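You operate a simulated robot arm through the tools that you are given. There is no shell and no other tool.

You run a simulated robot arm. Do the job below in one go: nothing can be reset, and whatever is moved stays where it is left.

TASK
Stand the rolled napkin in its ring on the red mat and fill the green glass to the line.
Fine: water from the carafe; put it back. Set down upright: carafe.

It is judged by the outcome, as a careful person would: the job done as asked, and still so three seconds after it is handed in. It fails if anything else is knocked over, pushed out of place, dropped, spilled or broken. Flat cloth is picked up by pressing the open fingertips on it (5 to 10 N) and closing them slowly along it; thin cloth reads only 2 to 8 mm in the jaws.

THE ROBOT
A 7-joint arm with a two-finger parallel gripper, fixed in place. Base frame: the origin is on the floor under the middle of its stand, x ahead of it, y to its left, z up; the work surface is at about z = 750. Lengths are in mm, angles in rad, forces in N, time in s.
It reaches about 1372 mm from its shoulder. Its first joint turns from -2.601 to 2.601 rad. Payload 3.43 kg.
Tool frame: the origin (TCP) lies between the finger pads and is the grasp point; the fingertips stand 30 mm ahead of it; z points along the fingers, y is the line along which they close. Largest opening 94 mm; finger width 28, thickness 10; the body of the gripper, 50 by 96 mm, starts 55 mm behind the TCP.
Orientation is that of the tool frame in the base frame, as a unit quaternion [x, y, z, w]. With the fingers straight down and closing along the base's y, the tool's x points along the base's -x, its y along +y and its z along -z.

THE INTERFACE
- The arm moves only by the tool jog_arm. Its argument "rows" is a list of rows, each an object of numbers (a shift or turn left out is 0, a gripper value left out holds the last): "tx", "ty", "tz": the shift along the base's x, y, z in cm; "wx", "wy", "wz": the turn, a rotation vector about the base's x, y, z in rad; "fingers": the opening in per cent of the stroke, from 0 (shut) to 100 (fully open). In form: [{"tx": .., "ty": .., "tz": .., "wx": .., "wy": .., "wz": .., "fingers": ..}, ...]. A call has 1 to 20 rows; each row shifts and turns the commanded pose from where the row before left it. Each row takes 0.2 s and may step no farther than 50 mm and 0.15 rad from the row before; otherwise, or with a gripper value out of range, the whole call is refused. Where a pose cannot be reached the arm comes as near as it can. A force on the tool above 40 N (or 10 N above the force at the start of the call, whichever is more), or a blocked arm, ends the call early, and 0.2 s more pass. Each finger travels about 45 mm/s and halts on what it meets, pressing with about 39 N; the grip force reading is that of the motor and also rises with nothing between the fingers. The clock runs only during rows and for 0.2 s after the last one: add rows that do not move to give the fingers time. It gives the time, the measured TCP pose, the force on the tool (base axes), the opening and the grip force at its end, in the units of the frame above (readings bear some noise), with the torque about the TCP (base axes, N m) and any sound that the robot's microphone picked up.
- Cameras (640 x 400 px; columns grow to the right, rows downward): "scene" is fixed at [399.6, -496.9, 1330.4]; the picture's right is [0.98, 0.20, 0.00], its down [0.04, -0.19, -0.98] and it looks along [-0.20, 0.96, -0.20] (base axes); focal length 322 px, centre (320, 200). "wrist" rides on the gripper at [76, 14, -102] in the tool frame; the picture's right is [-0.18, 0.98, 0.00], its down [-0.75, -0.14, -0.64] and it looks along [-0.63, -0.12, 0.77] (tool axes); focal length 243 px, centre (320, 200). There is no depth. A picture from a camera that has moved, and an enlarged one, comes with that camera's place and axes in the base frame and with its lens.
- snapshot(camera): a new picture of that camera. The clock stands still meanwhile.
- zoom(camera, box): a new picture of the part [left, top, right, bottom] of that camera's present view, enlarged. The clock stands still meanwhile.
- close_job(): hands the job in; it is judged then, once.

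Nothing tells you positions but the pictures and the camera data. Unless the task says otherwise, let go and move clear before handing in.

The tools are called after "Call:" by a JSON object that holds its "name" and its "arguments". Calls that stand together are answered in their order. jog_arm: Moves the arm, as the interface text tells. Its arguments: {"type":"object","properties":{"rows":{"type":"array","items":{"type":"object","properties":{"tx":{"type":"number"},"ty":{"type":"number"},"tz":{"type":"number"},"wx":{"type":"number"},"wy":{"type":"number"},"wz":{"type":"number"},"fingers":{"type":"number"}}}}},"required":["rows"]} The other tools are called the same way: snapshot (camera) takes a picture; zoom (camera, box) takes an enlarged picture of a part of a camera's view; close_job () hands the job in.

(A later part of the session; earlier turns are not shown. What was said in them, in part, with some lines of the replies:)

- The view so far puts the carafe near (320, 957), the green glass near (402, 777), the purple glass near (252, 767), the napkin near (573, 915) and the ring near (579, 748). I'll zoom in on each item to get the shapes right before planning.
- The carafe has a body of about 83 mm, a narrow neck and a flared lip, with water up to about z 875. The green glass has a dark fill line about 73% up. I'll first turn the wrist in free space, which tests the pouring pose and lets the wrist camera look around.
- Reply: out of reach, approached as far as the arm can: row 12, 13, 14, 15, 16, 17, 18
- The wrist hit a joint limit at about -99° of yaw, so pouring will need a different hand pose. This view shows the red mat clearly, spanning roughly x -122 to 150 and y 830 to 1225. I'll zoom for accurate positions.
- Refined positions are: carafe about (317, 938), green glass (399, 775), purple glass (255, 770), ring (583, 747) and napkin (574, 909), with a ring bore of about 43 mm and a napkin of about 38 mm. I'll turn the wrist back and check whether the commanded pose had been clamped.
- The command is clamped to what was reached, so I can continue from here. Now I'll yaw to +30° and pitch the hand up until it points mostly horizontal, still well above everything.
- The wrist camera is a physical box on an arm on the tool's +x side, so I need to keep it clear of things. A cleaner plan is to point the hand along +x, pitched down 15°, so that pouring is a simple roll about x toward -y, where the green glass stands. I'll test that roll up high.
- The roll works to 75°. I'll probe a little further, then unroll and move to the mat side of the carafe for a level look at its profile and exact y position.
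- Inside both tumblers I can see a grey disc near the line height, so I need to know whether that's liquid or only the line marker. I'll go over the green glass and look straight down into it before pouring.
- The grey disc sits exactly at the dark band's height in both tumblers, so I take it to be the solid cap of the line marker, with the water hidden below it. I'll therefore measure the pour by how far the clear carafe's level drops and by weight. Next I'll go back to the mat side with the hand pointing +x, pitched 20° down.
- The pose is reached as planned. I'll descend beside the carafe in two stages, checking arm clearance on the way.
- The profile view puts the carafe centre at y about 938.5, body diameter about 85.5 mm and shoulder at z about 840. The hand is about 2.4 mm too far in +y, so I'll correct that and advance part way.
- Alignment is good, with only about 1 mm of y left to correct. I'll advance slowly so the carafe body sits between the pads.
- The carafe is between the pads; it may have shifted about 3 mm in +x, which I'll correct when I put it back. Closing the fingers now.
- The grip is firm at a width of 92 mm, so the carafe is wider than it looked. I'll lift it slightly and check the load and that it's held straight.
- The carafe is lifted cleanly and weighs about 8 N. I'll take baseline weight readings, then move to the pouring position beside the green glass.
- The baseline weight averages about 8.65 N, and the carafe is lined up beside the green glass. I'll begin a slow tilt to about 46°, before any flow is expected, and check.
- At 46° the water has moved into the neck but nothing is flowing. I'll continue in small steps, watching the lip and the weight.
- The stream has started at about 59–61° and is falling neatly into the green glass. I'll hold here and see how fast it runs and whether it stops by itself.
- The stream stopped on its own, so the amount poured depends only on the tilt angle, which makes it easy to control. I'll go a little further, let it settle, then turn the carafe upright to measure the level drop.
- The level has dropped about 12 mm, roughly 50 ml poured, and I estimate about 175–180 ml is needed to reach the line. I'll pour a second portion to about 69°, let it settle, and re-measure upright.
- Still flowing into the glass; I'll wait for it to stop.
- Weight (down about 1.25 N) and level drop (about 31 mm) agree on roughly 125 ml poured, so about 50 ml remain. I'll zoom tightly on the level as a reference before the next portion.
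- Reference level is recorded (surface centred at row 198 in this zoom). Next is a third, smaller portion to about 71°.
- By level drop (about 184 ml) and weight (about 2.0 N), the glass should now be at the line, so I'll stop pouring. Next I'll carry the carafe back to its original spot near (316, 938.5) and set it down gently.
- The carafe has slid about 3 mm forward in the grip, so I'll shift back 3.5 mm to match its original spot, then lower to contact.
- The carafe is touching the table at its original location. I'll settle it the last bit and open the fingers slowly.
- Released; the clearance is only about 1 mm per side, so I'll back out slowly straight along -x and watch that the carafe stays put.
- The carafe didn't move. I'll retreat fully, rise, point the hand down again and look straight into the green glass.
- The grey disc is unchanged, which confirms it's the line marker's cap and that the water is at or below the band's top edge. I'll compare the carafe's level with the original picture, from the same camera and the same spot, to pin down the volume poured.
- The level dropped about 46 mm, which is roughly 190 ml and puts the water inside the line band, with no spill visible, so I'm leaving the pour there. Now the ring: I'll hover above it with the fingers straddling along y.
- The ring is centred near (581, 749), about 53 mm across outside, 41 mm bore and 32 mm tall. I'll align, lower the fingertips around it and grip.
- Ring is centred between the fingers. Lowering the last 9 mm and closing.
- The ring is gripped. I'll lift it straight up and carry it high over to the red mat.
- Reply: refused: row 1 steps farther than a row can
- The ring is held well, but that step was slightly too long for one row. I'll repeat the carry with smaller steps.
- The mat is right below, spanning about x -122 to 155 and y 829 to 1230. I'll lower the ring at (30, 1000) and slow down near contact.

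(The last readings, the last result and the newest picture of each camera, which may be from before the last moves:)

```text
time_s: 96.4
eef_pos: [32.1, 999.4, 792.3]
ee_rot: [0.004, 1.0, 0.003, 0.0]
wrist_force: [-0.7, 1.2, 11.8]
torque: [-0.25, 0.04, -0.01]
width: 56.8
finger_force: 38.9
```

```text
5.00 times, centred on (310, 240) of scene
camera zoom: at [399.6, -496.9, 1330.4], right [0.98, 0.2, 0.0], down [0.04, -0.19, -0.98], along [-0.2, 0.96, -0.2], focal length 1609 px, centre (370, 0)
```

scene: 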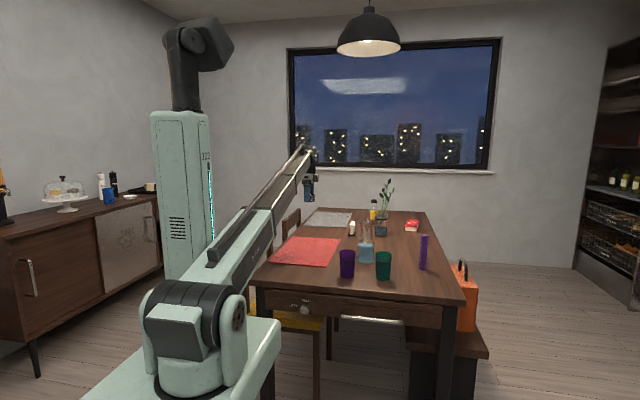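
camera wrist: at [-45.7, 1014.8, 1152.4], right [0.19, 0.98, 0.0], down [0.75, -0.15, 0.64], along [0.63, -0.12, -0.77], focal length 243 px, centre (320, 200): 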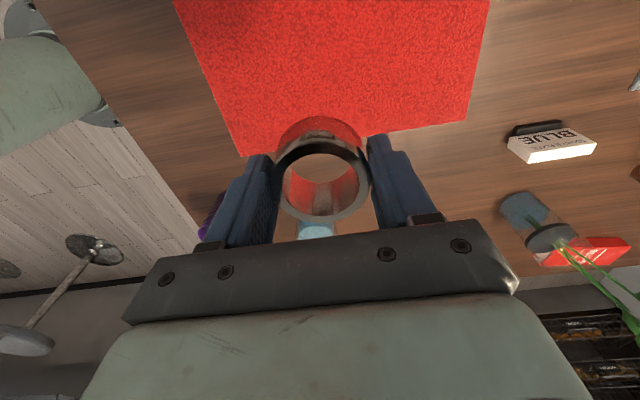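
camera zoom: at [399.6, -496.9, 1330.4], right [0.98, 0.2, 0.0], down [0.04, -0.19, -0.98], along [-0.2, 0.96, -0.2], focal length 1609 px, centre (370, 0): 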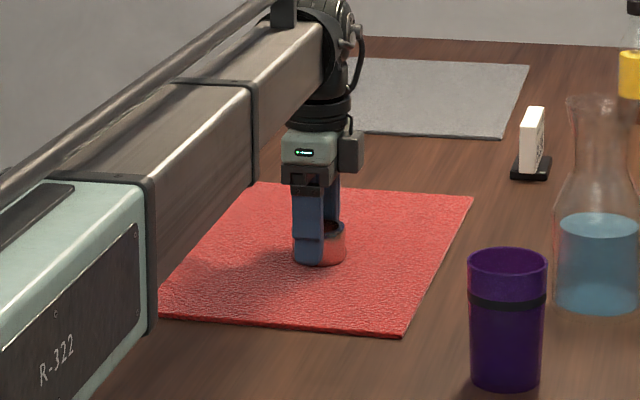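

The ring is touching the mat. I'll ease the pressure, open the fingers and rise straight up.

Call:
{"name": "jog_arm", "arguments": {"rows": [{"tz": 0.1}, {}, {"fingers": 70}, {"fingers": 90}, {}, {}, {"tz": 1}, {"tz": 3}, {"tz": 4}, {"tz": 4}, {}]}}

Call:
{"name": "snapshot", "arguments": {"camera": "wrist"}}

Call:
{"name": "zoom", "arguments": {"camera": "wrist", "box": [260, 40, 380, 160]}}

Call:
{"name": "zoom", "arguments": {"camera": "scene", "box": [260, 200, 360, 280]}}

```text
time_s: 98.8
eef_pos: [30.3, 999.5, 913.0]
ee_rot: [0.003, 1.0, 0.002, -0.001]
wrist_force: [0.0, -0.4, 0.5]
torque: [-0.03, 0.02, 0.01]
width: 84.6
finger_force: 0.0
```

```text
taken
camera wrist: at [-45.7, 1012.9, 1013.1], right [0.19, 0.98, 0.0], down [0.75, -0.15, 0.64], along [0.63, -0.12, -0.77], focal length 243 px, centre (320, 200)
```

wrist: 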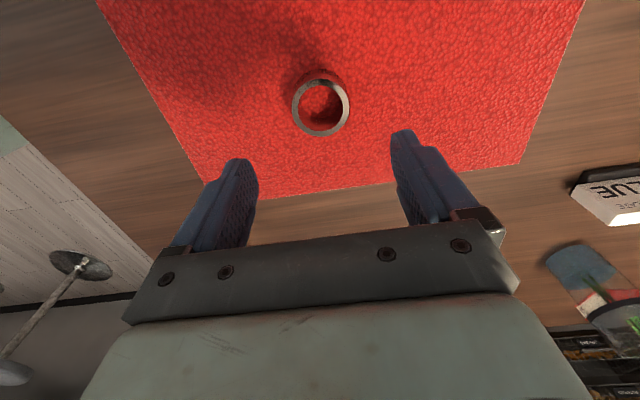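

```text
3.33 times, centred on (320, 100) of wrist
camera zoom: at [-45.7, 1012.9, 1013.1], right [0.19, 0.98, 0.0], down [0.75, -0.15, 0.64], along [0.63, -0.12, -0.77], focal length 809 px, centre (320, 533)
```

zoom: 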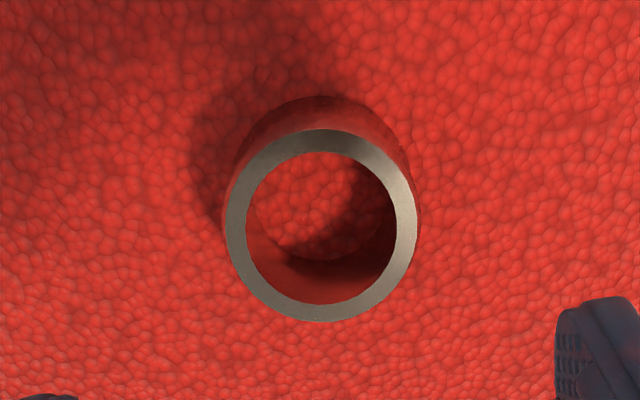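

```text
5.00 times, centred on (310, 240) of scene
camera zoom: at [399.6, -496.9, 1330.4], right [0.98, 0.2, 0.0], down [0.04, -0.19, -0.98], along [-0.2, 0.96, -0.2], focal length 1609 px, centre (370, 0)
```

zoom: 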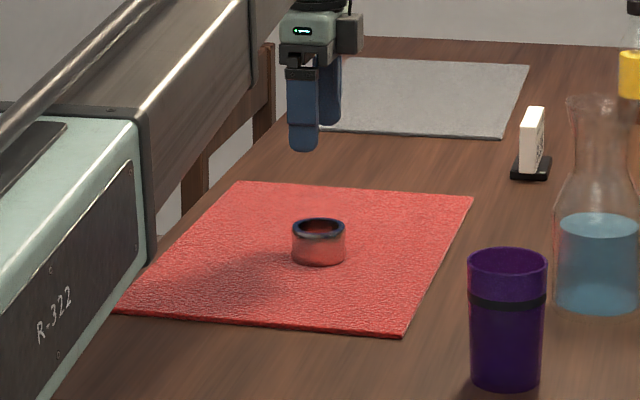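

The ring stands upright on the mat with its centre near (31.6, 999.2). Now I'll go to the napkin and hover over it to measure its centre and diameter.

Call:
{"name": "jog_arm", "arguments": {"rows": [{"tz": 4, "fingers": 100}, {"tz": 4}, {"tz": 4}, {"tz": 4}, {"tx": 4.53, "ty": -0.755}, {"tx": 4.53, "ty": -0.755}, {"tx": 4.53, "ty": -0.755}, {"tx": 4.53, "ty": -0.755}, {"tx": 4.53, "ty": -0.755}, {"tx": 4.53, "ty": -0.755}, {"tx": 4.53, "ty": -0.755}, {"tx": 4.53, "ty": -0.755}, {"tx": 4.53, "ty": -0.755}, {"tx": 4.53, "ty": -0.755}, {"tx": 4.53, "ty": -0.755}, {"tx": 4.53, "ty": -0.755}, {"tz": -3}, {"tz": -3}, {}, {}]}}

Call:
{"name": "snapshot", "arguments": {"camera": "wrist"}}

Call:
{"name": "zoom", "arguments": {"camera": "wrist", "box": [260, 50, 380, 170]}}

```text
time_s: 103.0
eef_pos: [575.1, 910.1, 1012.2]
ee_rot: [0.004, 1.0, 0.002, 0.0]
wrist_force: [0.1, 1.0, -0.1]
torque: [-0.01, 0.01, 0.01]
width: 94.0
finger_force: 0.1
```

```text
taken
camera wrist: at [497.8, 923.5, 1112.5], right [0.19, 0.98, 0.0], down [0.75, -0.15, 0.64], along [0.63, -0.12, -0.77], focal length 243 px, centre (320, 200)
```

wrist: 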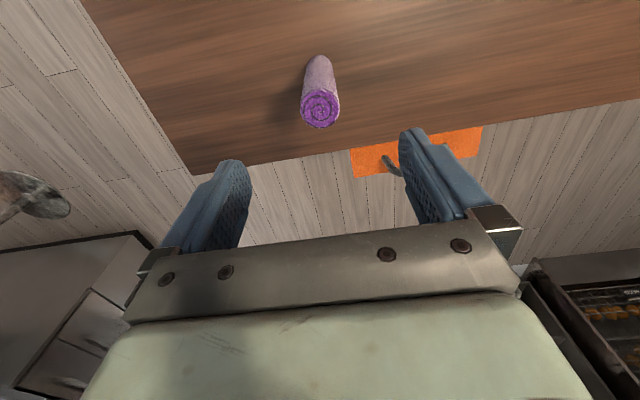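

```text
3.33 times, centred on (320, 110) of wrist
camera zoom: at [497.8, 923.5, 1112.5], right [0.19, 0.98, 0.0], down [0.75, -0.15, 0.64], along [0.63, -0.12, -0.77], focal length 809 px, centre (320, 500)
```

zoom: 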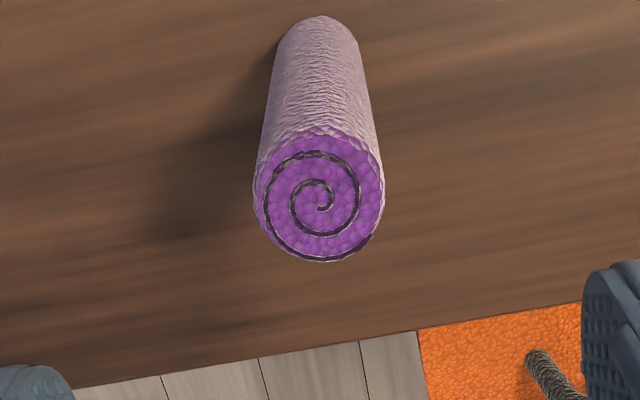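

The napkin measures about 34 mm against the ring's 42 mm bore, so there's comfortable clearance. Its centre is near (571, 911), so I'll align and lower the open fingers around it.

Call:
{"name": "jog_arm", "arguments": {"rows": [{"tx": -0.4, "ty": 0.05}, {"tz": -4.5}, {"tz": -4.5}, {"tz": -3}, {"tz": -1.5}, {}, {}]}}

Call:
{"name": "snapshot", "arguments": {"camera": "wrist"}}

Call:
{"name": "zoom", "arguments": {"camera": "wrist", "box": [250, 80, 400, 250]}}

Call:
{"name": "zoom", "arguments": {"camera": "scene", "box": [390, 200, 460, 290]}}

```text
time_s: 104.6
eef_pos: [569.7, 909.7, 876.7]
ee_rot: [0.002, 1.0, 0.002, 0.0]
wrist_force: [-0.4, 0.3, -0.5]
torque: [-0.04, 0.0, 0.01]
width: 93.8
finger_force: 0.1
```

```text
taken
camera wrist: at [494.1, 923.7, 977.2], right [0.19, 0.98, 0.0], down [0.75, -0.15, 0.64], along [0.63, -0.12, -0.77], focal length 243 px, centre (320, 200)
```

wrist: 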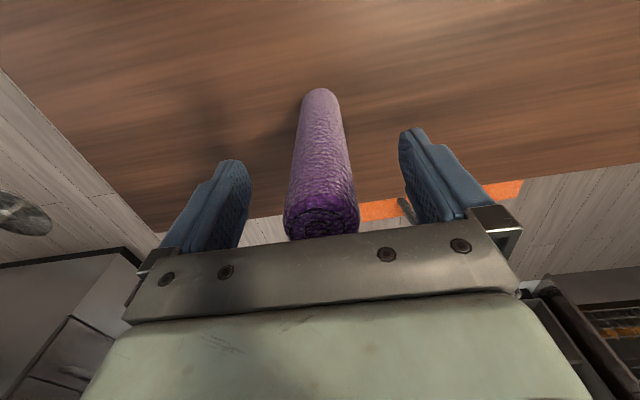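

```text
2.35 times, centred on (325, 165) of wrist
camera zoom: at [494.1, 923.7, 977.2], right [0.19, 0.98, 0.0], down [0.75, -0.15, 0.64], along [0.63, -0.12, -0.77], focal length 571 px, centre (308, 282)
```

zoom: 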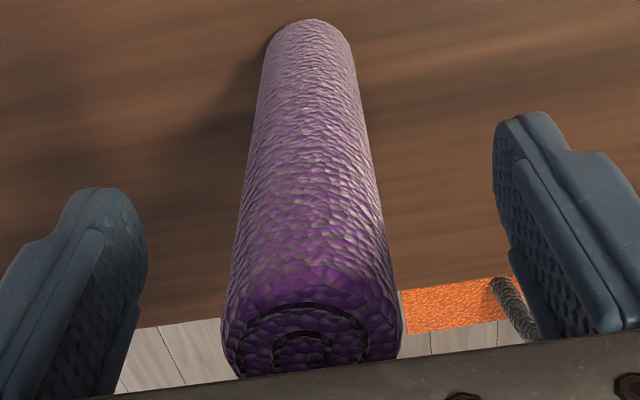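

```text
4.44 times, centred on (425, 245) of scene
camera zoom: at [399.6, -496.9, 1330.4], right [0.98, 0.2, 0.0], down [0.04, -0.19, -0.98], along [-0.2, 0.96, -0.2], focal length 1430 px, centre (-147, 0)
```

zoom: 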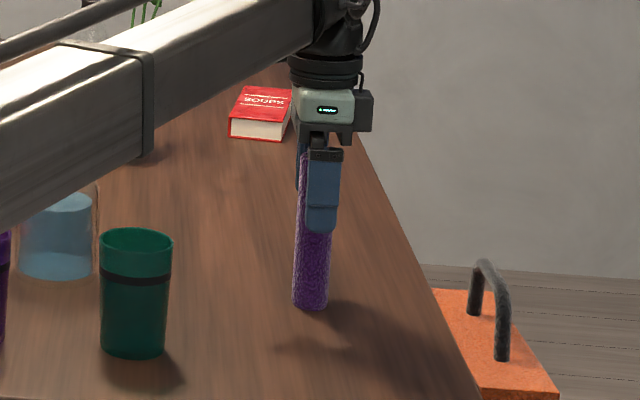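

The napkin is between the fingers and roughly centred. I'll lower about 19 mm more so the palm stays clear of its top, then close.

Call:
{"name": "jog_arm", "arguments": {"rows": [{"tx": 0.1, "tz": -1}, {"tz": -0.9}, {}, {"fingers": 60}, {"fingers": 20}, {}, {}, {}, {}, {}]}}

Call:
{"name": "snapshot", "arguments": {"camera": "wrist"}}

Call:
{"name": "zoom", "arguments": {"camera": "scene", "box": [390, 200, 460, 290]}}

```text
time_s: 106.8
eef_pos: [571.5, 909.7, 857.8]
ee_rot: [0.003, 1.0, 0.002, 0.0]
wrist_force: [-0.3, 0.0, 1.2]
torque: [-0.05, -0.01, 0.02]
width: 34.1
finger_force: 39.0
```

```text
taken
camera wrist: at [495.3, 923.4, 958.3], right [0.19, 0.98, 0.0], down [0.75, -0.15, 0.64], along [0.63, -0.12, -0.77], focal length 243 px, centre (320, 200)
```

wrist: 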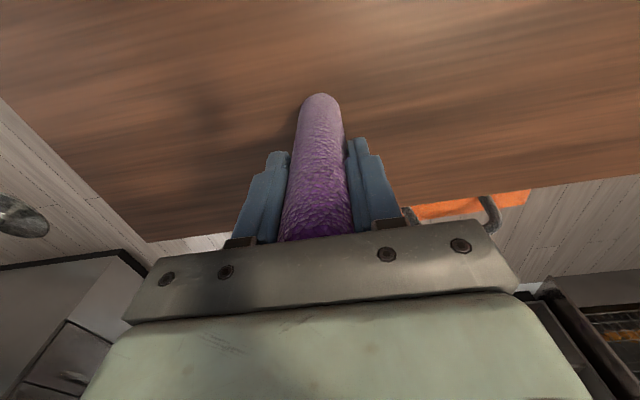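

```text
4.44 times, centred on (425, 245) of scene
camera zoom: at [399.6, -496.9, 1330.4], right [0.98, 0.2, 0.0], down [0.04, -0.19, -0.98], along [-0.2, 0.96, -0.2], focal length 1430 px, centre (-147, 0)
```

zoom: 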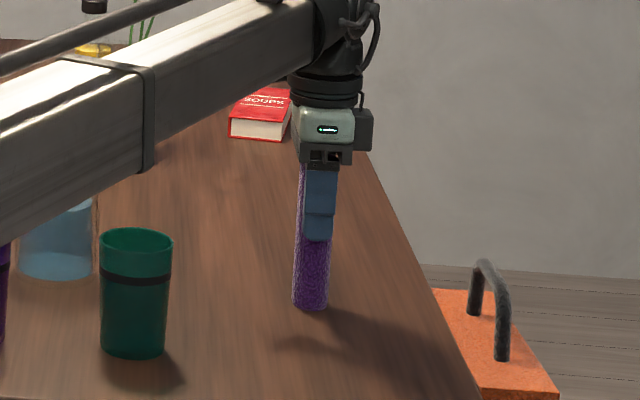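

The napkin is gripped at 34 mm, matching its measured diameter. I'll lift it well above the carafe's top and carry it over to hover above the ring.

Call:
{"name": "jog_arm", "arguments": {"rows": [{"tz": 1}, {"tz": 3}, {"tz": 4.5}, {"tz": 4.5}, {"tz": 4.5}, {"tz": 4.5}, {"tz": 4.5}, {}, {}]}}

Call:
{"name": "snapshot", "arguments": {"camera": "scene"}}

Call:
{"name": "snapshot", "arguments": {"camera": "wrist"}}

```text
time_s: 108.8
eef_pos: [573.8, 908.7, 1118.6]
ee_rot: [0.003, 1.0, 0.002, 0.0]
wrist_force: [-0.2, 0.4, 0.0]
torque: [0.02, -0.03, 0.02]
width: 33.4
finger_force: 39.3
```

```text
taken
```

scene: 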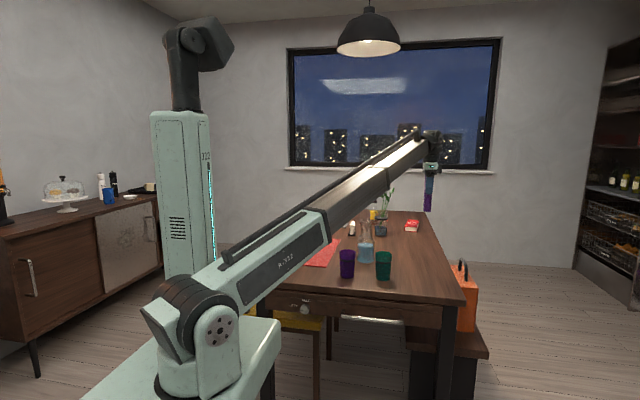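

```text
taken
camera wrist: at [497.2, 922.9, 1220.7], right [0.19, 0.98, 0.0], down [0.75, -0.15, 0.64], along [0.63, -0.12, -0.77], focal length 243 px, centre (320, 200)
```

wrist: 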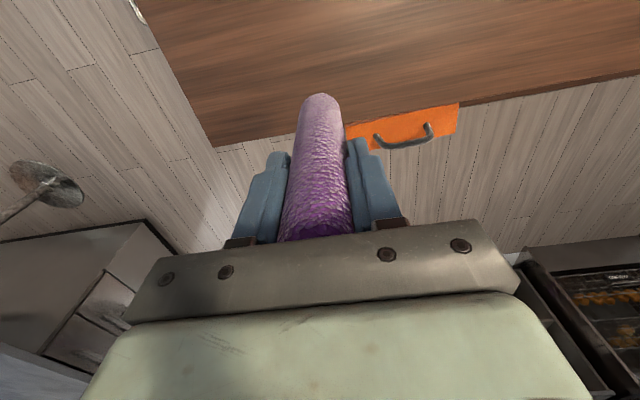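

Call:
{"name": "jog_arm", "arguments": {"rows": [{"tx": -4.5, "ty": 0.75}, {"tx": -4.5, "ty": 0.75}, {"tx": -4.5, "ty": 0.75}, {"tx": -4.5, "ty": 0.75}, {"tx": -4.5, "ty": 0.75}, {"tx": -4.5, "ty": 0.75}, {"tx": -4.5, "ty": 0.75}, {"tx": -4.5, "ty": 0.75}, {"tx": -4.5, "ty": 0.75}, {"tx": -4.5, "ty": 0.75}, {"tx": -4.5, "ty": 0.75}, {"tx": -4.5, "ty": 0.75}, {}, {}]}}

Call:
{"name": "jog_arm", "arguments": {"rows": [{"tz": -4}, {"tz": -4}, {"tz": -4}, {"tz": -4}, {"tz": -2}, {}, {}]}}

Call:
{"name": "snapshot", "arguments": {"camera": "wrist"}}

Call:
{"name": "zoom", "arguments": {"camera": "wrist", "box": [260, 50, 380, 170]}}

Call:
{"name": "zoom", "arguments": {"camera": "scene", "box": [280, 195, 350, 270]}}

```text
time_s: 111.8
eef_pos: [33.1, 997.6, 1122.4]
ee_rot: [0.003, 1.0, 0.002, 0.0]
wrist_force: [-0.4, -0.3, -0.7]
torque: [0.0, 0.03, 0.02]
width: 33.6
finger_force: 39.1
```

```text
time_s: 113.4
eef_pos: [31.4, 999.1, 942.9]
ee_rot: [0.004, 1.0, 0.002, 0.0]
wrist_force: [0.5, -0.7, -0.5]
torque: [0.0, 0.0, 0.0]
width: 33.4
finger_force: 39.0
```

```text
taken
camera wrist: at [-44.7, 1011.8, 1044.7], right [0.19, 0.98, 0.0], down [0.75, -0.15, 0.64], along [0.63, -0.12, -0.77], focal length 243 px, centre (320, 200)
```

wrist: 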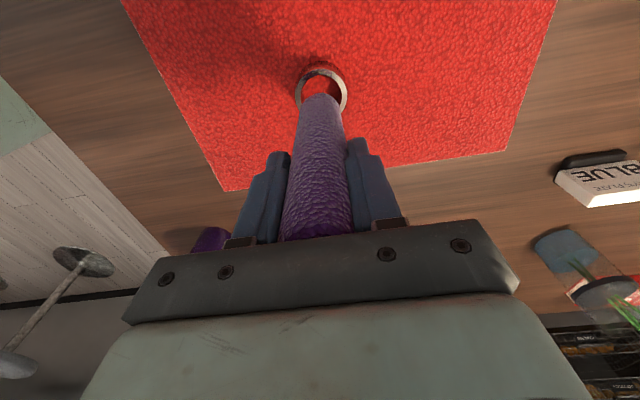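

```text
3.33 times, centred on (320, 110) of wrist
camera zoom: at [-44.7, 1011.8, 1044.7], right [0.19, 0.98, 0.0], down [0.75, -0.15, 0.64], along [0.63, -0.12, -0.77], focal length 809 px, centre (320, 500)
```

zoom: 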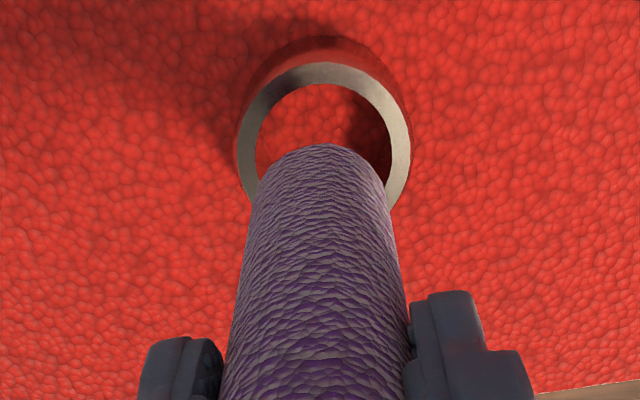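

```text
5.33 times, centred on (315, 232) of scene
camera zoom: at [399.6, -496.9, 1330.4], right [0.98, 0.2, 0.0], down [0.04, -0.19, -0.98], along [-0.2, 0.96, -0.2], focal length 1716 px, centre (347, 27)
```

zoom: 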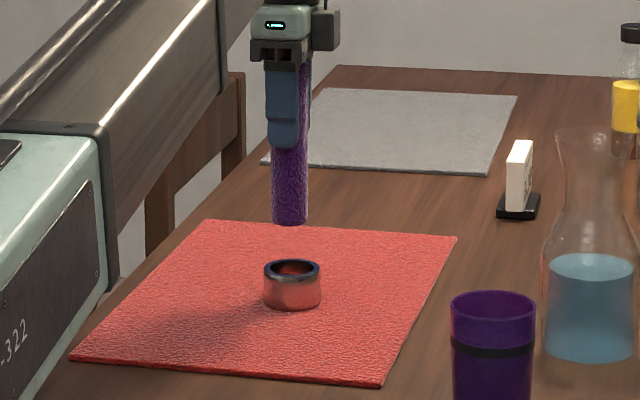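

Both cameras agree: the napkin's axis is about 2 mm in -x of the ring's centre and otherwise aligned. I'll correct that, descend to just above the rim and check again.

Call:
{"name": "jog_arm", "arguments": {"rows": [{"tx": 0.21, "ty": 0.05}, {"tz": -2}, {"tz": -1.8}, {}, {}]}}

Call:
{"name": "zoom", "arguments": {"camera": "wrist", "box": [260, 50, 380, 170]}}

Call:
{"name": "zoom", "arguments": {"camera": "scene", "box": [290, 215, 330, 260]}}

```text
time_s: 114.6
eef_pos: [35.3, 1000.9, 905.1]
ee_rot: [0.004, 1.0, 0.002, 0.0]
wrist_force: [-0.5, 0.1, -0.6]
torque: [0.0, 0.01, 0.0]
width: 33.8
finger_force: 39.0
```

```text
3.33 times, centred on (320, 110) of wrist
camera zoom: at [-42.1, 1014.5, 1006.2], right [0.19, 0.98, 0.0], down [0.75, -0.15, 0.64], along [0.63, -0.12, -0.77], focal length 809 px, centre (320, 500)
```

zoom: 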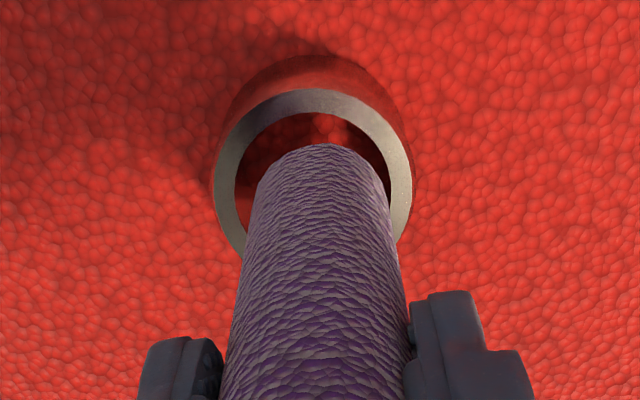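

```text
8.89 times, centred on (310, 238) of scene
camera zoom: at [399.6, -496.9, 1330.4], right [0.98, 0.2, 0.0], down [0.04, -0.19, -0.98], along [-0.2, 0.96, -0.2], focal length 2860 px, centre (409, -133)
```

zoom: 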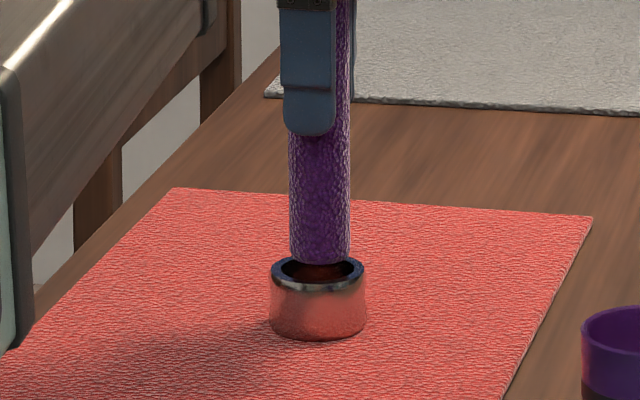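

X is aligned now, but the napkin sits about 1.8 mm too far in +y. I'll correct that and re-check right at the rim.

Call:
{"name": "jog_arm", "arguments": {"rows": [{"ty": -0.18}, {}, {}, {"tz": -0.6}, {}, {}]}}

Call:
{"name": "zoom", "arguments": {"camera": "wrist", "box": [260, 50, 380, 170]}}

Call:
{"name": "zoom", "arguments": {"camera": "scene", "box": [290, 215, 330, 260]}}

```text
time_s: 116.0
eef_pos: [34.8, 999.5, 897.8]
ee_rot: [0.004, 1.0, 0.001, -0.001]
wrist_force: [-0.1, 0.3, 0.4]
torque: [0.0, 0.03, -0.02]
width: 33.8
finger_force: 38.7
```

```text
3.33 times, centred on (320, 110) of wrist
camera zoom: at [-42.0, 1012.1, 999.8], right [0.19, 0.98, 0.0], down [0.75, -0.15, 0.64], along [0.63, -0.12, -0.77], focal length 809 px, centre (320, 500)
```

zoom: 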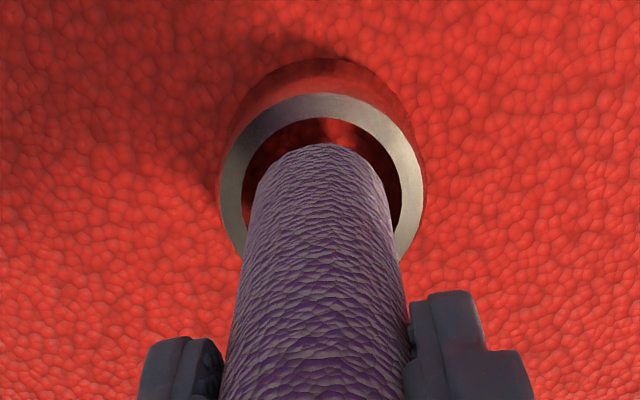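

```text
8.89 times, centred on (310, 238) of scene
camera zoom: at [399.6, -496.9, 1330.4], right [0.98, 0.2, 0.0], down [0.04, -0.19, -0.98], along [-0.2, 0.96, -0.2], focal length 2860 px, centre (409, -133)
```

zoom: 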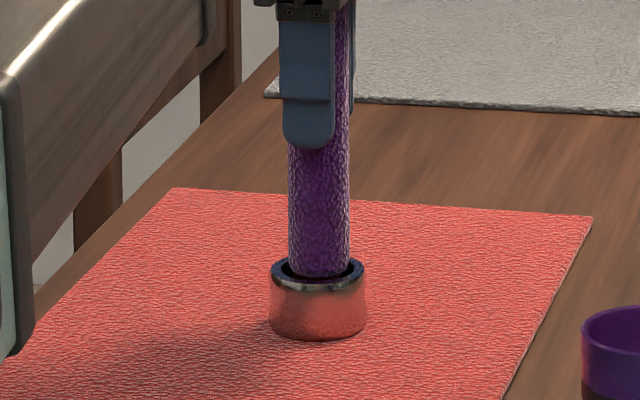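

Everything is centred now. I'll lower the napkin slowly into the ring.

Call:
{"name": "jog_arm", "arguments": {"rows": [{"tz": -0.5}, {"tz": -0.5}, {"tz": -0.5}, {}]}}

Call:
{"name": "zoom", "arguments": {"camera": "scene", "box": [290, 215, 330, 260]}}

Call:
{"name": "zoom", "arguments": {"camera": "wrist", "box": [260, 50, 380, 170]}}

```text
time_s: 117.0
eef_pos: [34.0, 998.3, 883.1]
ee_rot: [0.004, 1.0, 0.002, 0.0]
wrist_force: [0.4, -0.4, -0.6]
torque: [-0.01, -0.02, 0.0]
width: 33.7
finger_force: 39.0
```

```text
8.89 times, centred on (310, 238) of scene
camera zoom: at [399.6, -496.9, 1330.4], right [0.98, 0.2, 0.0], down [0.04, -0.19, -0.98], along [-0.2, 0.96, -0.2], focal length 2860 px, centre (409, -133)
```

zoom: 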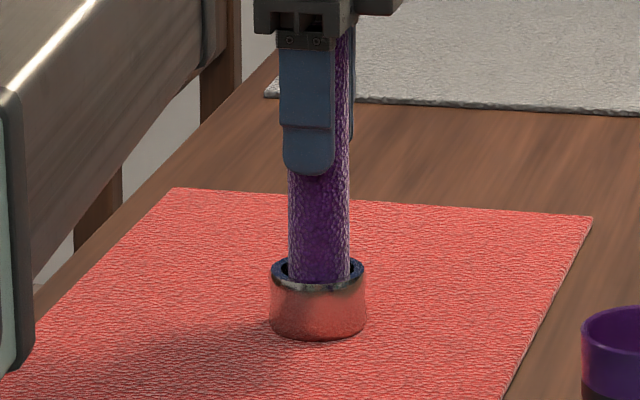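

```text
3.33 times, centred on (320, 110) of wrist
camera zoom: at [-42.0, 1012.1, 984.3], right [0.19, 0.98, 0.0], down [0.75, -0.15, 0.64], along [0.63, -0.12, -0.77], focal length 809 px, centre (320, 500)
```

zoom: 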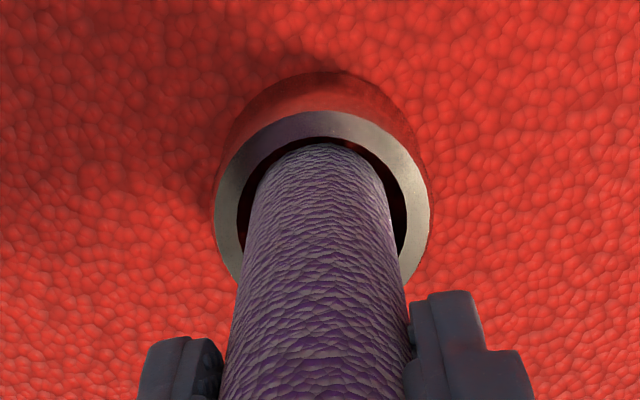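

The napkin's foot is inside the ring with an even gap. Continuing down to the mat.

Call:
{"name": "jog_arm", "arguments": {"rows": [{"tz": -0.5}, {"tz": -0.5}, {"tz": -0.4}, {"tz": -0.2}, {"tz": -0.15}, {}]}}

Call:
{"name": "zoom", "arguments": {"camera": "scene", "box": [290, 215, 330, 260]}}

```text
time_s: 118.4
eef_pos: [34.5, 998.8, 865.3]
ee_rot: [0.003, 1.0, 0.002, -0.001]
wrist_force: [0.1, -0.2, 0.4]
torque: [-0.03, -0.02, 0.02]
width: 33.6
finger_force: 39.3
```

```text
8.89 times, centred on (310, 238) of scene
camera zoom: at [399.6, -496.9, 1330.4], right [0.98, 0.2, 0.0], down [0.04, -0.19, -0.98], along [-0.2, 0.96, -0.2], focal length 2860 px, centre (409, -133)
```

zoom: 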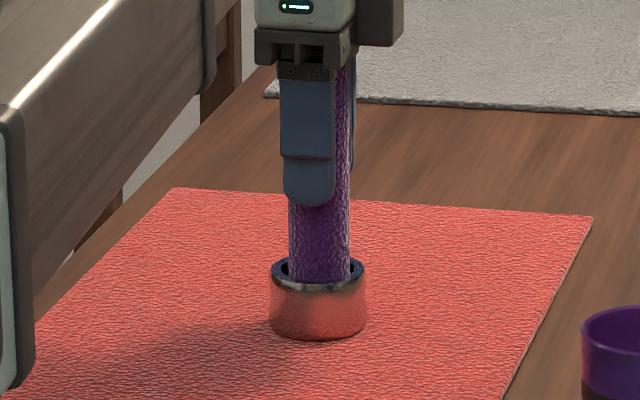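

Call:
{"name": "jog_arm", "arguments": {"rows": [{"tz": -0.1}, {"tz": -0.1}, {}]}}

Call:
{"name": "jog_arm", "arguments": {"rows": [{"tz": -0.1}, {}]}}

```text
time_s: 119.2
eef_pos: [35.0, 998.8, 864.6]
ee_rot: [0.003, 1.0, 0.002, 0.0]
wrist_force: [-0.3, 0.3, 4.7]
torque: [0.17, -0.02, 0.02]
width: 33.9
finger_force: 39.1
```

```text
time_s: 119.8
eef_pos: [34.1, 999.1, 864.4]
ee_rot: [0.002, 1.0, 0.002, 0.0]
wrist_force: [-0.1, -1.0, 12.7]
torque: [-0.2, -0.04, -0.01]
width: 33.7
finger_force: 39.4
```

The napkin rests on the mat inside the ring (contact force felt). I'll ease the pressure, open the fingers and rise straight up.

Call:
{"name": "jog_arm", "arguments": {"rows": [{"tz": 0.1}, {}, {"fingers": 50}, {"fingers": 80}, {}, {}, {}]}}

Call:
{"name": "zoom", "arguments": {"camera": "scene", "box": [280, 195, 350, 270]}}

Call:
{"name": "snapshot", "arguments": {"camera": "wrist"}}

```text
time_s: 121.4
eef_pos: [35.8, 998.6, 862.7]
ee_rot: [0.004, 1.0, 0.002, -0.001]
wrist_force: [-1.0, -0.3, -0.8]
torque: [0.03, -0.04, 0.01]
width: 75.2
finger_force: 0.1
```

```text
5.33 times, centred on (315, 232) of scene
camera zoom: at [399.6, -496.9, 1330.4], right [0.98, 0.2, 0.0], down [0.04, -0.19, -0.98], along [-0.2, 0.96, -0.2], focal length 1716 px, centre (347, 27)
```

zoom: 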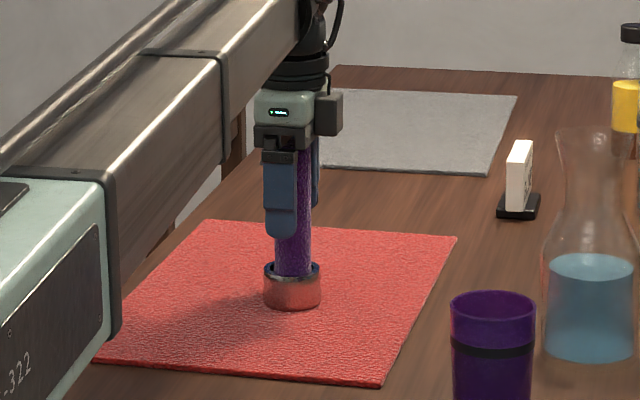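

```text
taken
camera wrist: at [-42.2, 1012.4, 965.1], right [0.19, 0.98, 0.0], down [0.75, -0.15, 0.64], along [0.63, -0.12, -0.77], focal length 243 px, centre (320, 200)
```

wrist: 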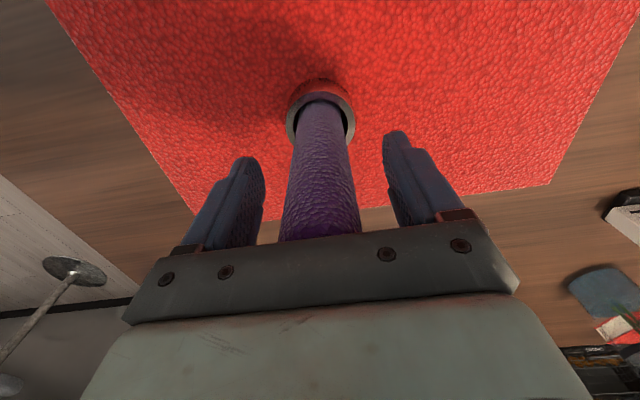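

The napkin stands free and centred between the fingers. I'll rise straight up and clear.

Call:
{"name": "jog_arm", "arguments": {"rows": [{"tz": 1}, {"tz": 2}, {"tz": 3}, {"tz": 4}, {"tz": 4}, {"tz": 4}, {"tz": 4}, {}, {}]}}

Call:
{"name": "snapshot", "arguments": {"camera": "scene"}}

Call:
{"name": "zoom", "arguments": {"camera": "scene", "box": [280, 195, 350, 270]}}

Call:
{"name": "zoom", "arguments": {"camera": "wrist", "box": [240, 20, 400, 180]}}

```text
time_s: 123.4
eef_pos: [33.0, 997.8, 1084.7]
ee_rot: [0.003, 1.0, 0.002, -0.001]
wrist_force: [-0.7, -0.6, -0.9]
torque: [0.0, 0.0, -0.01]
width: 75.1
finger_force: 0.2
```

```text
taken
```

scene: 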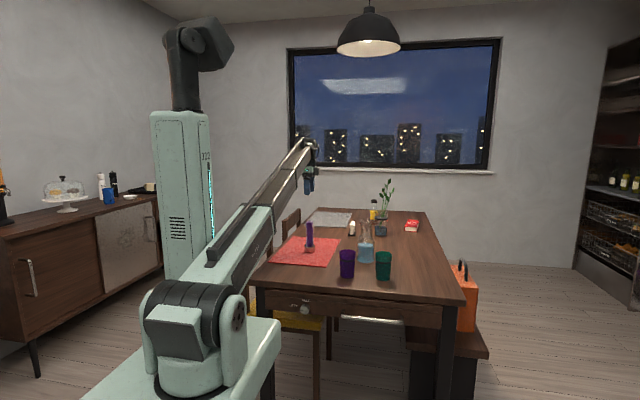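

```text
5.33 times, centred on (315, 232) of scene
camera zoom: at [399.6, -496.9, 1330.4], right [0.98, 0.2, 0.0], down [0.04, -0.19, -0.98], along [-0.2, 0.96, -0.2], focal length 1716 px, centre (347, 27)
```

zoom: 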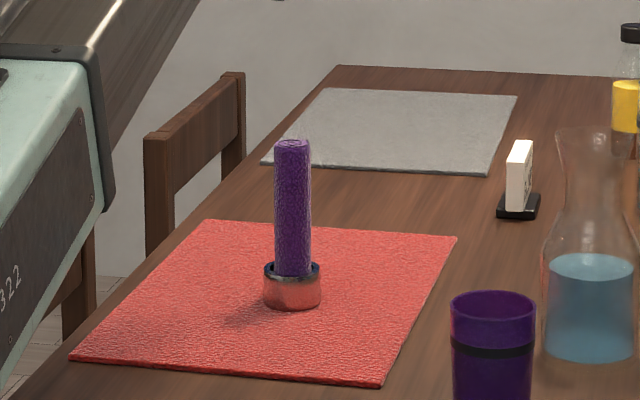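

```text
2.50 times, centred on (320, 100) of wrist
camera zoom: at [-42.9, 1011.7, 1185.9], right [0.19, 0.98, 0.0], down [0.75, -0.15, 0.64], along [0.63, -0.12, -0.77], focal length 606 px, centre (320, 450)
```

zoom: 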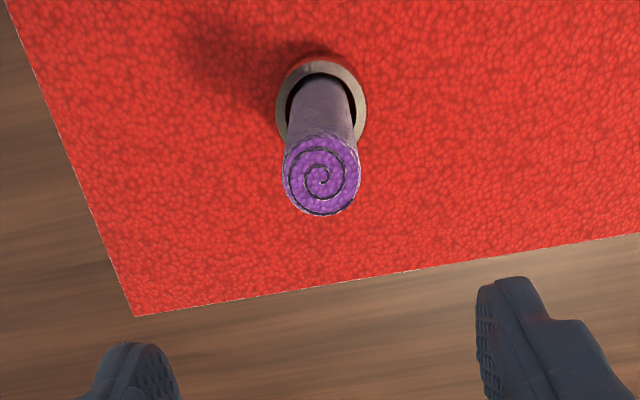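

The napkin stands in its ring on the mat. Before finishing I'll re-check the green glass and the table around it closely, comparing with the earlier view.

Call:
{"name": "zoom", "arguments": {"camera": "scene", "box": [335, 240, 400, 285]}}

Call:
{"name": "zoom", "arguments": {"camera": "scene", "box": [368, 242, 398, 284]}}

Call:
{"name": "zoom", "arguments": {"camera": "scene", "box": [332, 210, 402, 284]}}

```text
8.89 times, centred on (368, 262) of scene
camera zoom: at [399.6, -496.9, 1330.4], right [0.98, 0.2, 0.0], down [0.04, -0.19, -0.98], along [-0.2, 0.96, -0.2], focal length 2860 px, centre (-102, -356)
```

zoom: 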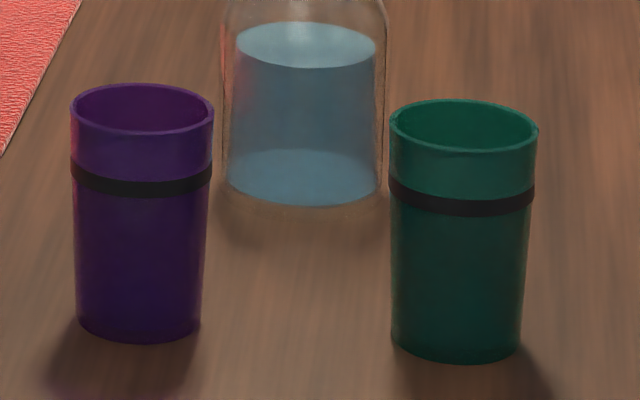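

```text
9.52 times, centred on (383, 263) of scene
camera zoom: at [399.6, -496.9, 1330.4], right [0.98, 0.2, 0.0], down [0.04, -0.19, -0.98], along [-0.2, 0.96, -0.2], focal length 3064 px, centre (-280, -400)
```

zoom: 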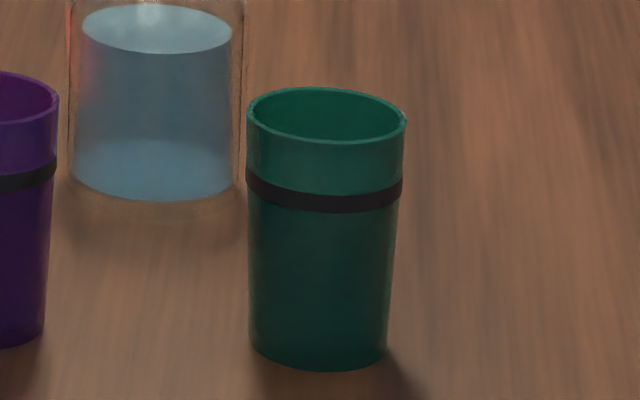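

```text
5.41 times, centred on (367, 247) of scene
camera zoom: at [399.6, -496.9, 1330.4], right [0.98, 0.2, 0.0], down [0.04, -0.19, -0.98], along [-0.2, 0.96, -0.2], focal length 1739 px, centre (66, -54)
```

zoom: 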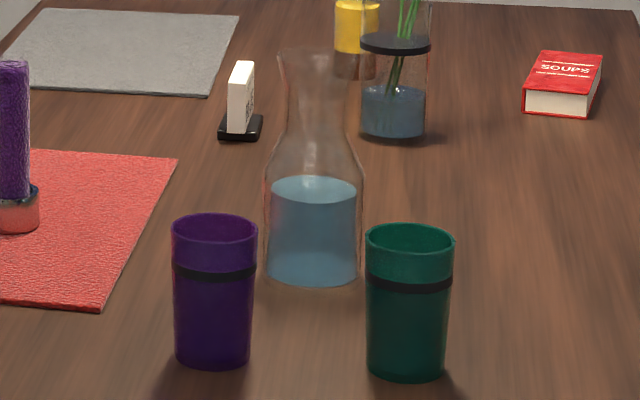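

Call:
{"name": "zoom", "arguments": {"camera": "scene", "box": [372, 250, 392, 268]}}

Call:
{"name": "zoom", "arguments": {"camera": "scene", "box": [372, 262, 392, 282]}}

Call:
{"name": "zoom", "arguments": {"camera": "scene", "box": [337, 248, 359, 280]}}

```text
16.00 times, centred on (382, 259) of scene
camera zoom: at [399.6, -496.9, 1330.4], right [0.98, 0.2, 0.0], down [0.04, -0.19, -0.98], along [-0.2, 0.96, -0.2], focal length 5148 px, centre (-672, -744)
```

zoom: 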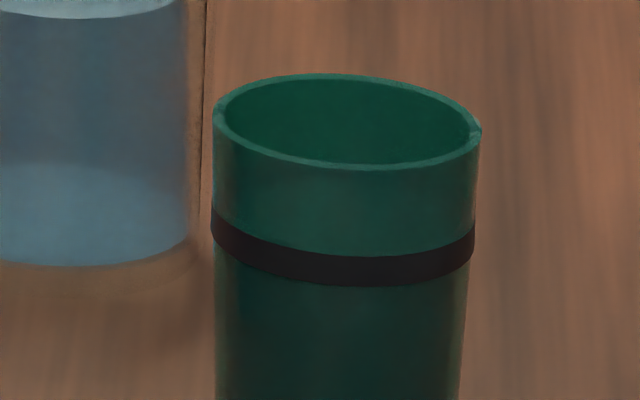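

```text
16.00 times, centred on (382, 272) of scene
camera zoom: at [399.6, -496.9, 1330.4], right [0.98, 0.2, 0.0], down [0.04, -0.19, -0.98], along [-0.2, 0.96, -0.2], focal length 5148 px, centre (-672, -952)
```

zoom: 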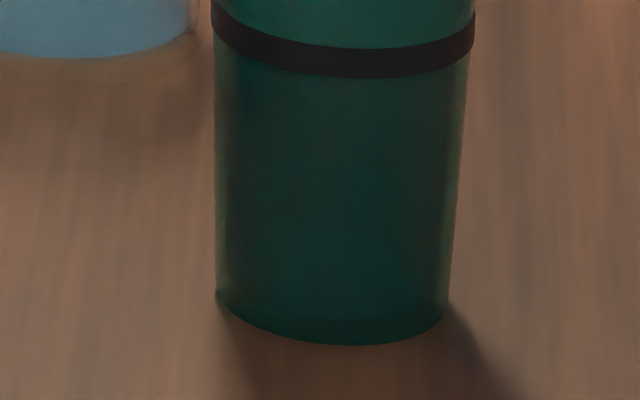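

```text
12.50 times, centred on (348, 264) of scene
camera zoom: at [399.6, -496.9, 1330.4], right [0.98, 0.2, 0.0], down [0.04, -0.19, -0.98], along [-0.2, 0.96, -0.2], focal length 4022 px, centre (-30, -600)
```

zoom: 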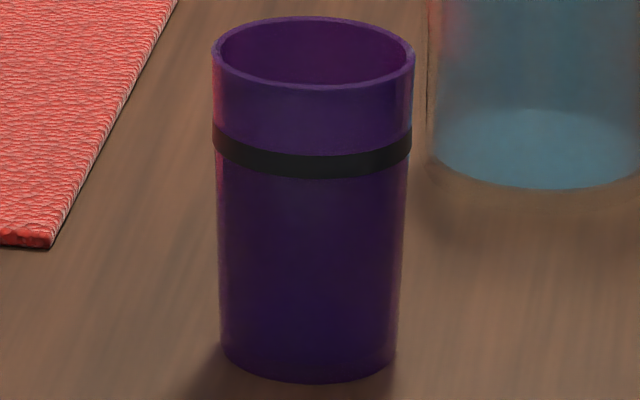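

Call:
{"name": "zoom", "arguments": {"camera": "scene", "box": [372, 258, 382, 266]}}

Call:
{"name": "zoom", "arguments": {"camera": "scene", "box": [382, 258, 392, 266]}}

Call:
{"name": "zoom", "arguments": {"camera": "scene", "box": [372, 274, 392, 284]}}

```text
16.00 times, centred on (377, 262) of scene
camera zoom: at [399.6, -496.9, 1330.4], right [0.98, 0.2, 0.0], down [0.04, -0.19, -0.98], along [-0.2, 0.96, -0.2], focal length 5148 px, centre (-592, -792)
```

zoom: 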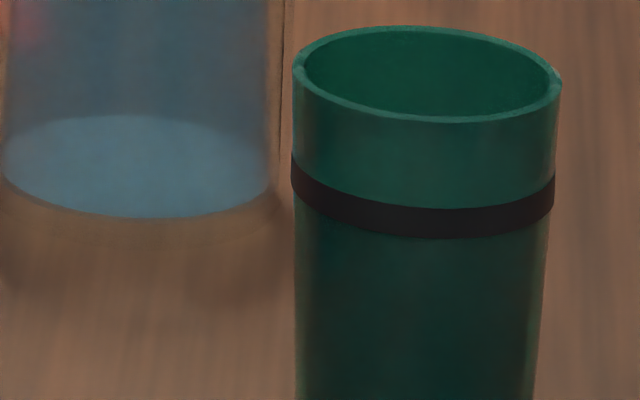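

```text
16.00 times, centred on (387, 262) of scene
camera zoom: at [399.6, -496.9, 1330.4], right [0.98, 0.2, 0.0], down [0.04, -0.19, -0.98], along [-0.2, 0.96, -0.2], focal length 5148 px, centre (-752, -792)
```

zoom: 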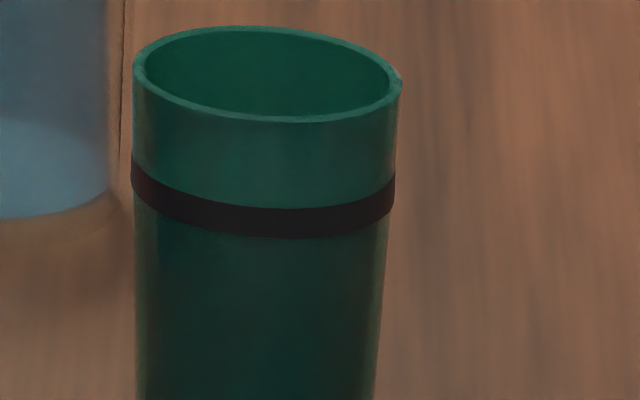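

```text
16.00 times, centred on (382, 279) of scene
camera zoom: at [399.6, -496.9, 1330.4], right [0.98, 0.2, 0.0], down [0.04, -0.19, -0.98], along [-0.2, 0.96, -0.2], focal length 5148 px, centre (-672, -1064)
```

zoom: 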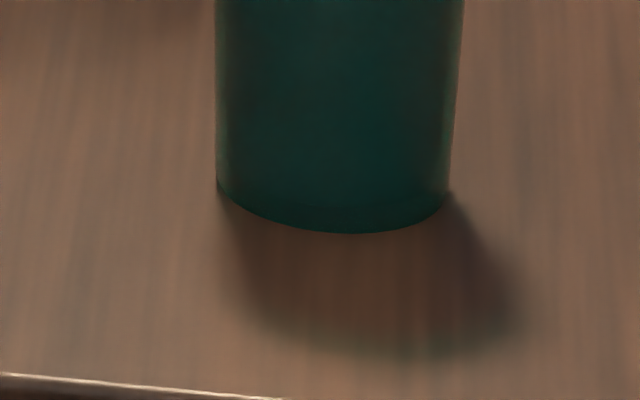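

The tumbler walls are slightly translucent, so a level side view might show the water line. I'll swing the empty hand high over to the front of the table for that check, in cautious stages.

Call:
{"name": "jog_arm", "arguments": {"rows": [{"tz": 3, "wz": 0.143}, {"wz": 0.143}, {"wz": 0.143}, {"wz": 0.143}, {"wz": 0.143}, {"wz": 0.143}, {"wz": 0.143}, {"wz": 0.143}, {"wz": 0.143}, {"wz": 0.143}, {"wz": 0.141}, {}]}}

Call:
{"name": "jog_arm", "arguments": {"rows": [{"tx": 3.05, "ty": -3.32}, {"tx": 3.05, "ty": -3.32}, {"tx": 3.05, "ty": -3.32}, {"tx": 3.05, "ty": -3.32}, {"tx": 3.05, "ty": -3.32}, {"tx": 3.05, "ty": -3.32}, {"tx": 3.05, "ty": -3.32}, {"tx": 3.05, "ty": -3.32}, {"tx": 3.05, "ty": -3.32}, {"tx": 3.05, "ty": -3.32}, {"tx": 3.05, "ty": -3.32}, {"tx": 3.05, "ty": -3.32}, {}]}}

Call:
{"name": "snapshot", "arguments": {"camera": "scene"}}

Call:
{"name": "snapshot", "arguments": {"camera": "wrist"}}

```text
time_s: 126.0
eef_pos: [33.4, 998.0, 1113.2]
ee_rot: [-0.706, 0.708, 0.001, -0.002]
wrist_force: [-0.1, -0.4, -0.4]
torque: [-0.01, 0.02, -0.04]
width: 75.0
finger_force: 0.0
```

```text
time_s: 128.8
eef_pos: [402.1, 599.4, 1114.6]
ee_rot: [-0.704, 0.71, 0.002, -0.001]
wrist_force: [-2.3, 11.7, -19.8]
torque: [0.02, -0.84, -0.49]
width: 75.2
finger_force: 0.1
```

```text
taken
```

scene: 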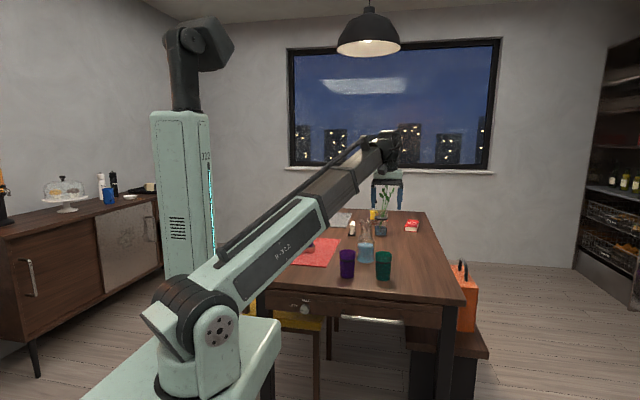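

```text
taken
camera wrist: at [386.4, 522.5, 1215.3], right [-0.98, 0.19, 0.0], down [0.15, 0.75, 0.64], along [0.12, 0.63, -0.77], focal length 243 px, centre (320, 200)
```

wrist: 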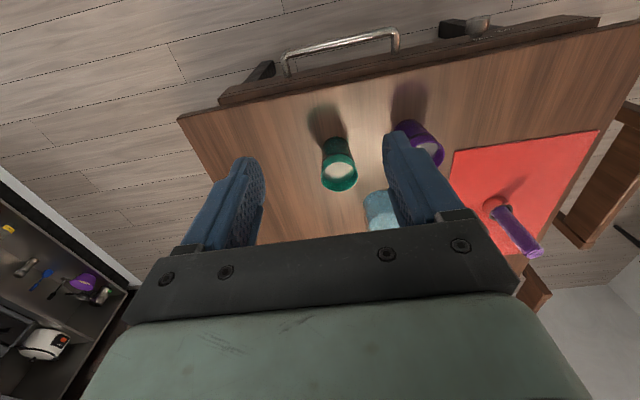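

The force reading shows the hand is touching something, most likely its own forearm in this folded pose. I'll back off right away along the same path.

Call:
{"name": "jog_arm", "arguments": {"rows": [{"tx": -1.5, "ty": 1.66}, {"tx": -3.05, "ty": 3.32}, {"tx": -3.05, "ty": 3.32}, {}]}}

Call:
{"name": "snapshot", "arguments": {"camera": "scene"}}

Call:
{"name": "zoom", "arguments": {"camera": "scene", "box": [250, 190, 480, 310]}}

Call:
{"name": "snapshot", "arguments": {"camera": "wrist"}}

```text
time_s: 129.8
eef_pos: [324.2, 682.3, 1114.1]
ee_rot: [-0.704, 0.71, 0.002, -0.001]
wrist_force: [0.4, 0.0, -0.2]
torque: [0.01, 0.01, 0.01]
width: 75.4
finger_force: 0.0
```

```text
taken
```

scene: 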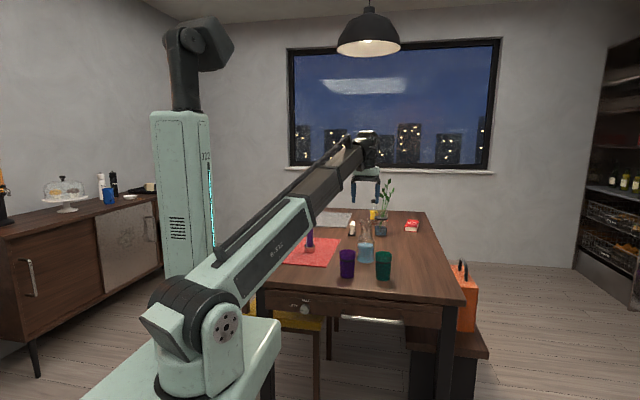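

```text
2.78 times, centred on (365, 250) of scene
camera zoom: at [399.6, -496.9, 1330.4], right [0.98, 0.2, 0.0], down [0.04, -0.19, -0.98], along [-0.2, 0.96, -0.2], focal length 895 px, centre (195, 61)
```

zoom: 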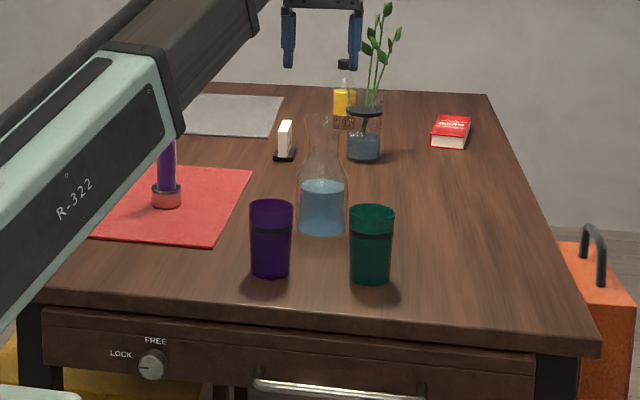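

```text
taken
camera wrist: at [309.4, 606.4, 1215.2], right [-0.98, 0.19, 0.0], down [0.15, 0.75, 0.64], along [0.12, 0.63, -0.77], focal length 243 px, centre (320, 200)
```

wrist: 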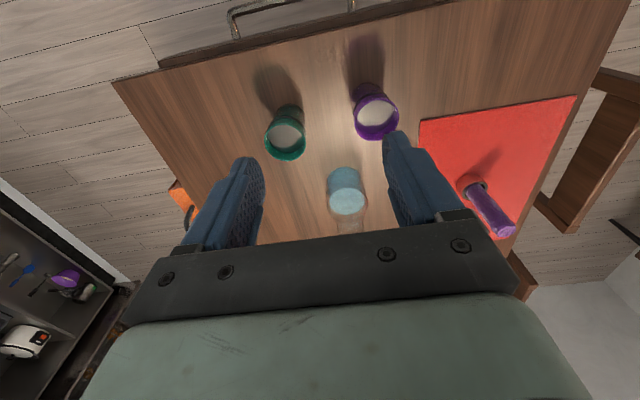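

Contact is gone and everything on the table is undisturbed. From here I can see into both tumblers, so I'll compare them.

Call:
{"name": "zoom", "arguments": {"camera": "wrist", "box": [250, 90, 320, 170]}}

Call:
{"name": "zoom", "arguments": {"camera": "wrist", "box": [340, 70, 410, 150]}}

```text
5.00 times, centred on (285, 130) of wrist
camera zoom: at [309.4, 606.4, 1215.2], right [-0.98, 0.19, 0.0], down [0.15, 0.75, 0.64], along [0.12, 0.63, -0.77], focal length 1213 px, centre (495, 550)
```

zoom: 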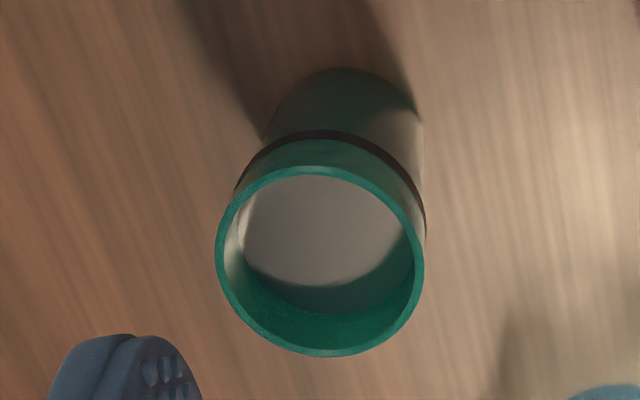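

```text
5.00 times, centred on (375, 110) of wrist
camera zoom: at [309.4, 606.4, 1215.2], right [-0.98, 0.19, 0.0], down [0.15, 0.75, 0.64], along [0.12, 0.63, -0.77], focal length 1213 px, centre (45, 650)
```

zoom: 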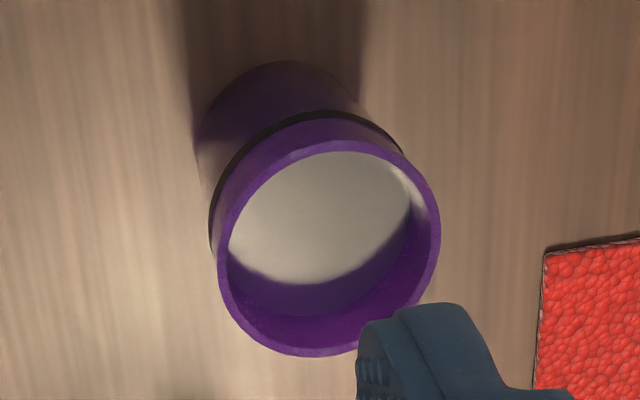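

The green glass shows only the line marker's cap, as in the untouched purple one, so the water hasn't risen above the band; the roughly 190 ml poured should put it at the line. The carafe is back upright in its place, the napkin stands in its ring on the red mat, there's no spill, and the hand is empty and clear, so I'm handing in.

Call:
{"name": "close_job", "arguments": {}}

```text
The job is handed in.
```

The job is handed in. The rolled napkin stands in its ring on the red mat, and the green glass is filled to about the line. The carafe is back upright in its original spot.

- **Fill level:** I couldn't see the water surface directly, because a solid grey disc at line height hides it. From the drop in the carafe's level, about 190 ml went in. The weight drop was rougher but agreed. I estimate that puts the surface inside the line band, probably near its upper edge. A look from above showed no water over the disc.
- **Carafe:** it slid about 3 mm while I was gripping it, and I corrected for that when setting it down.
- **Contact:** on a late side-view check the hand briefly pressed against something, most likely the robot's own forearm. I backed off at once, and nothing on the table had moved.
- **Surroundings:** I saw no spills, and everything else is where it was.
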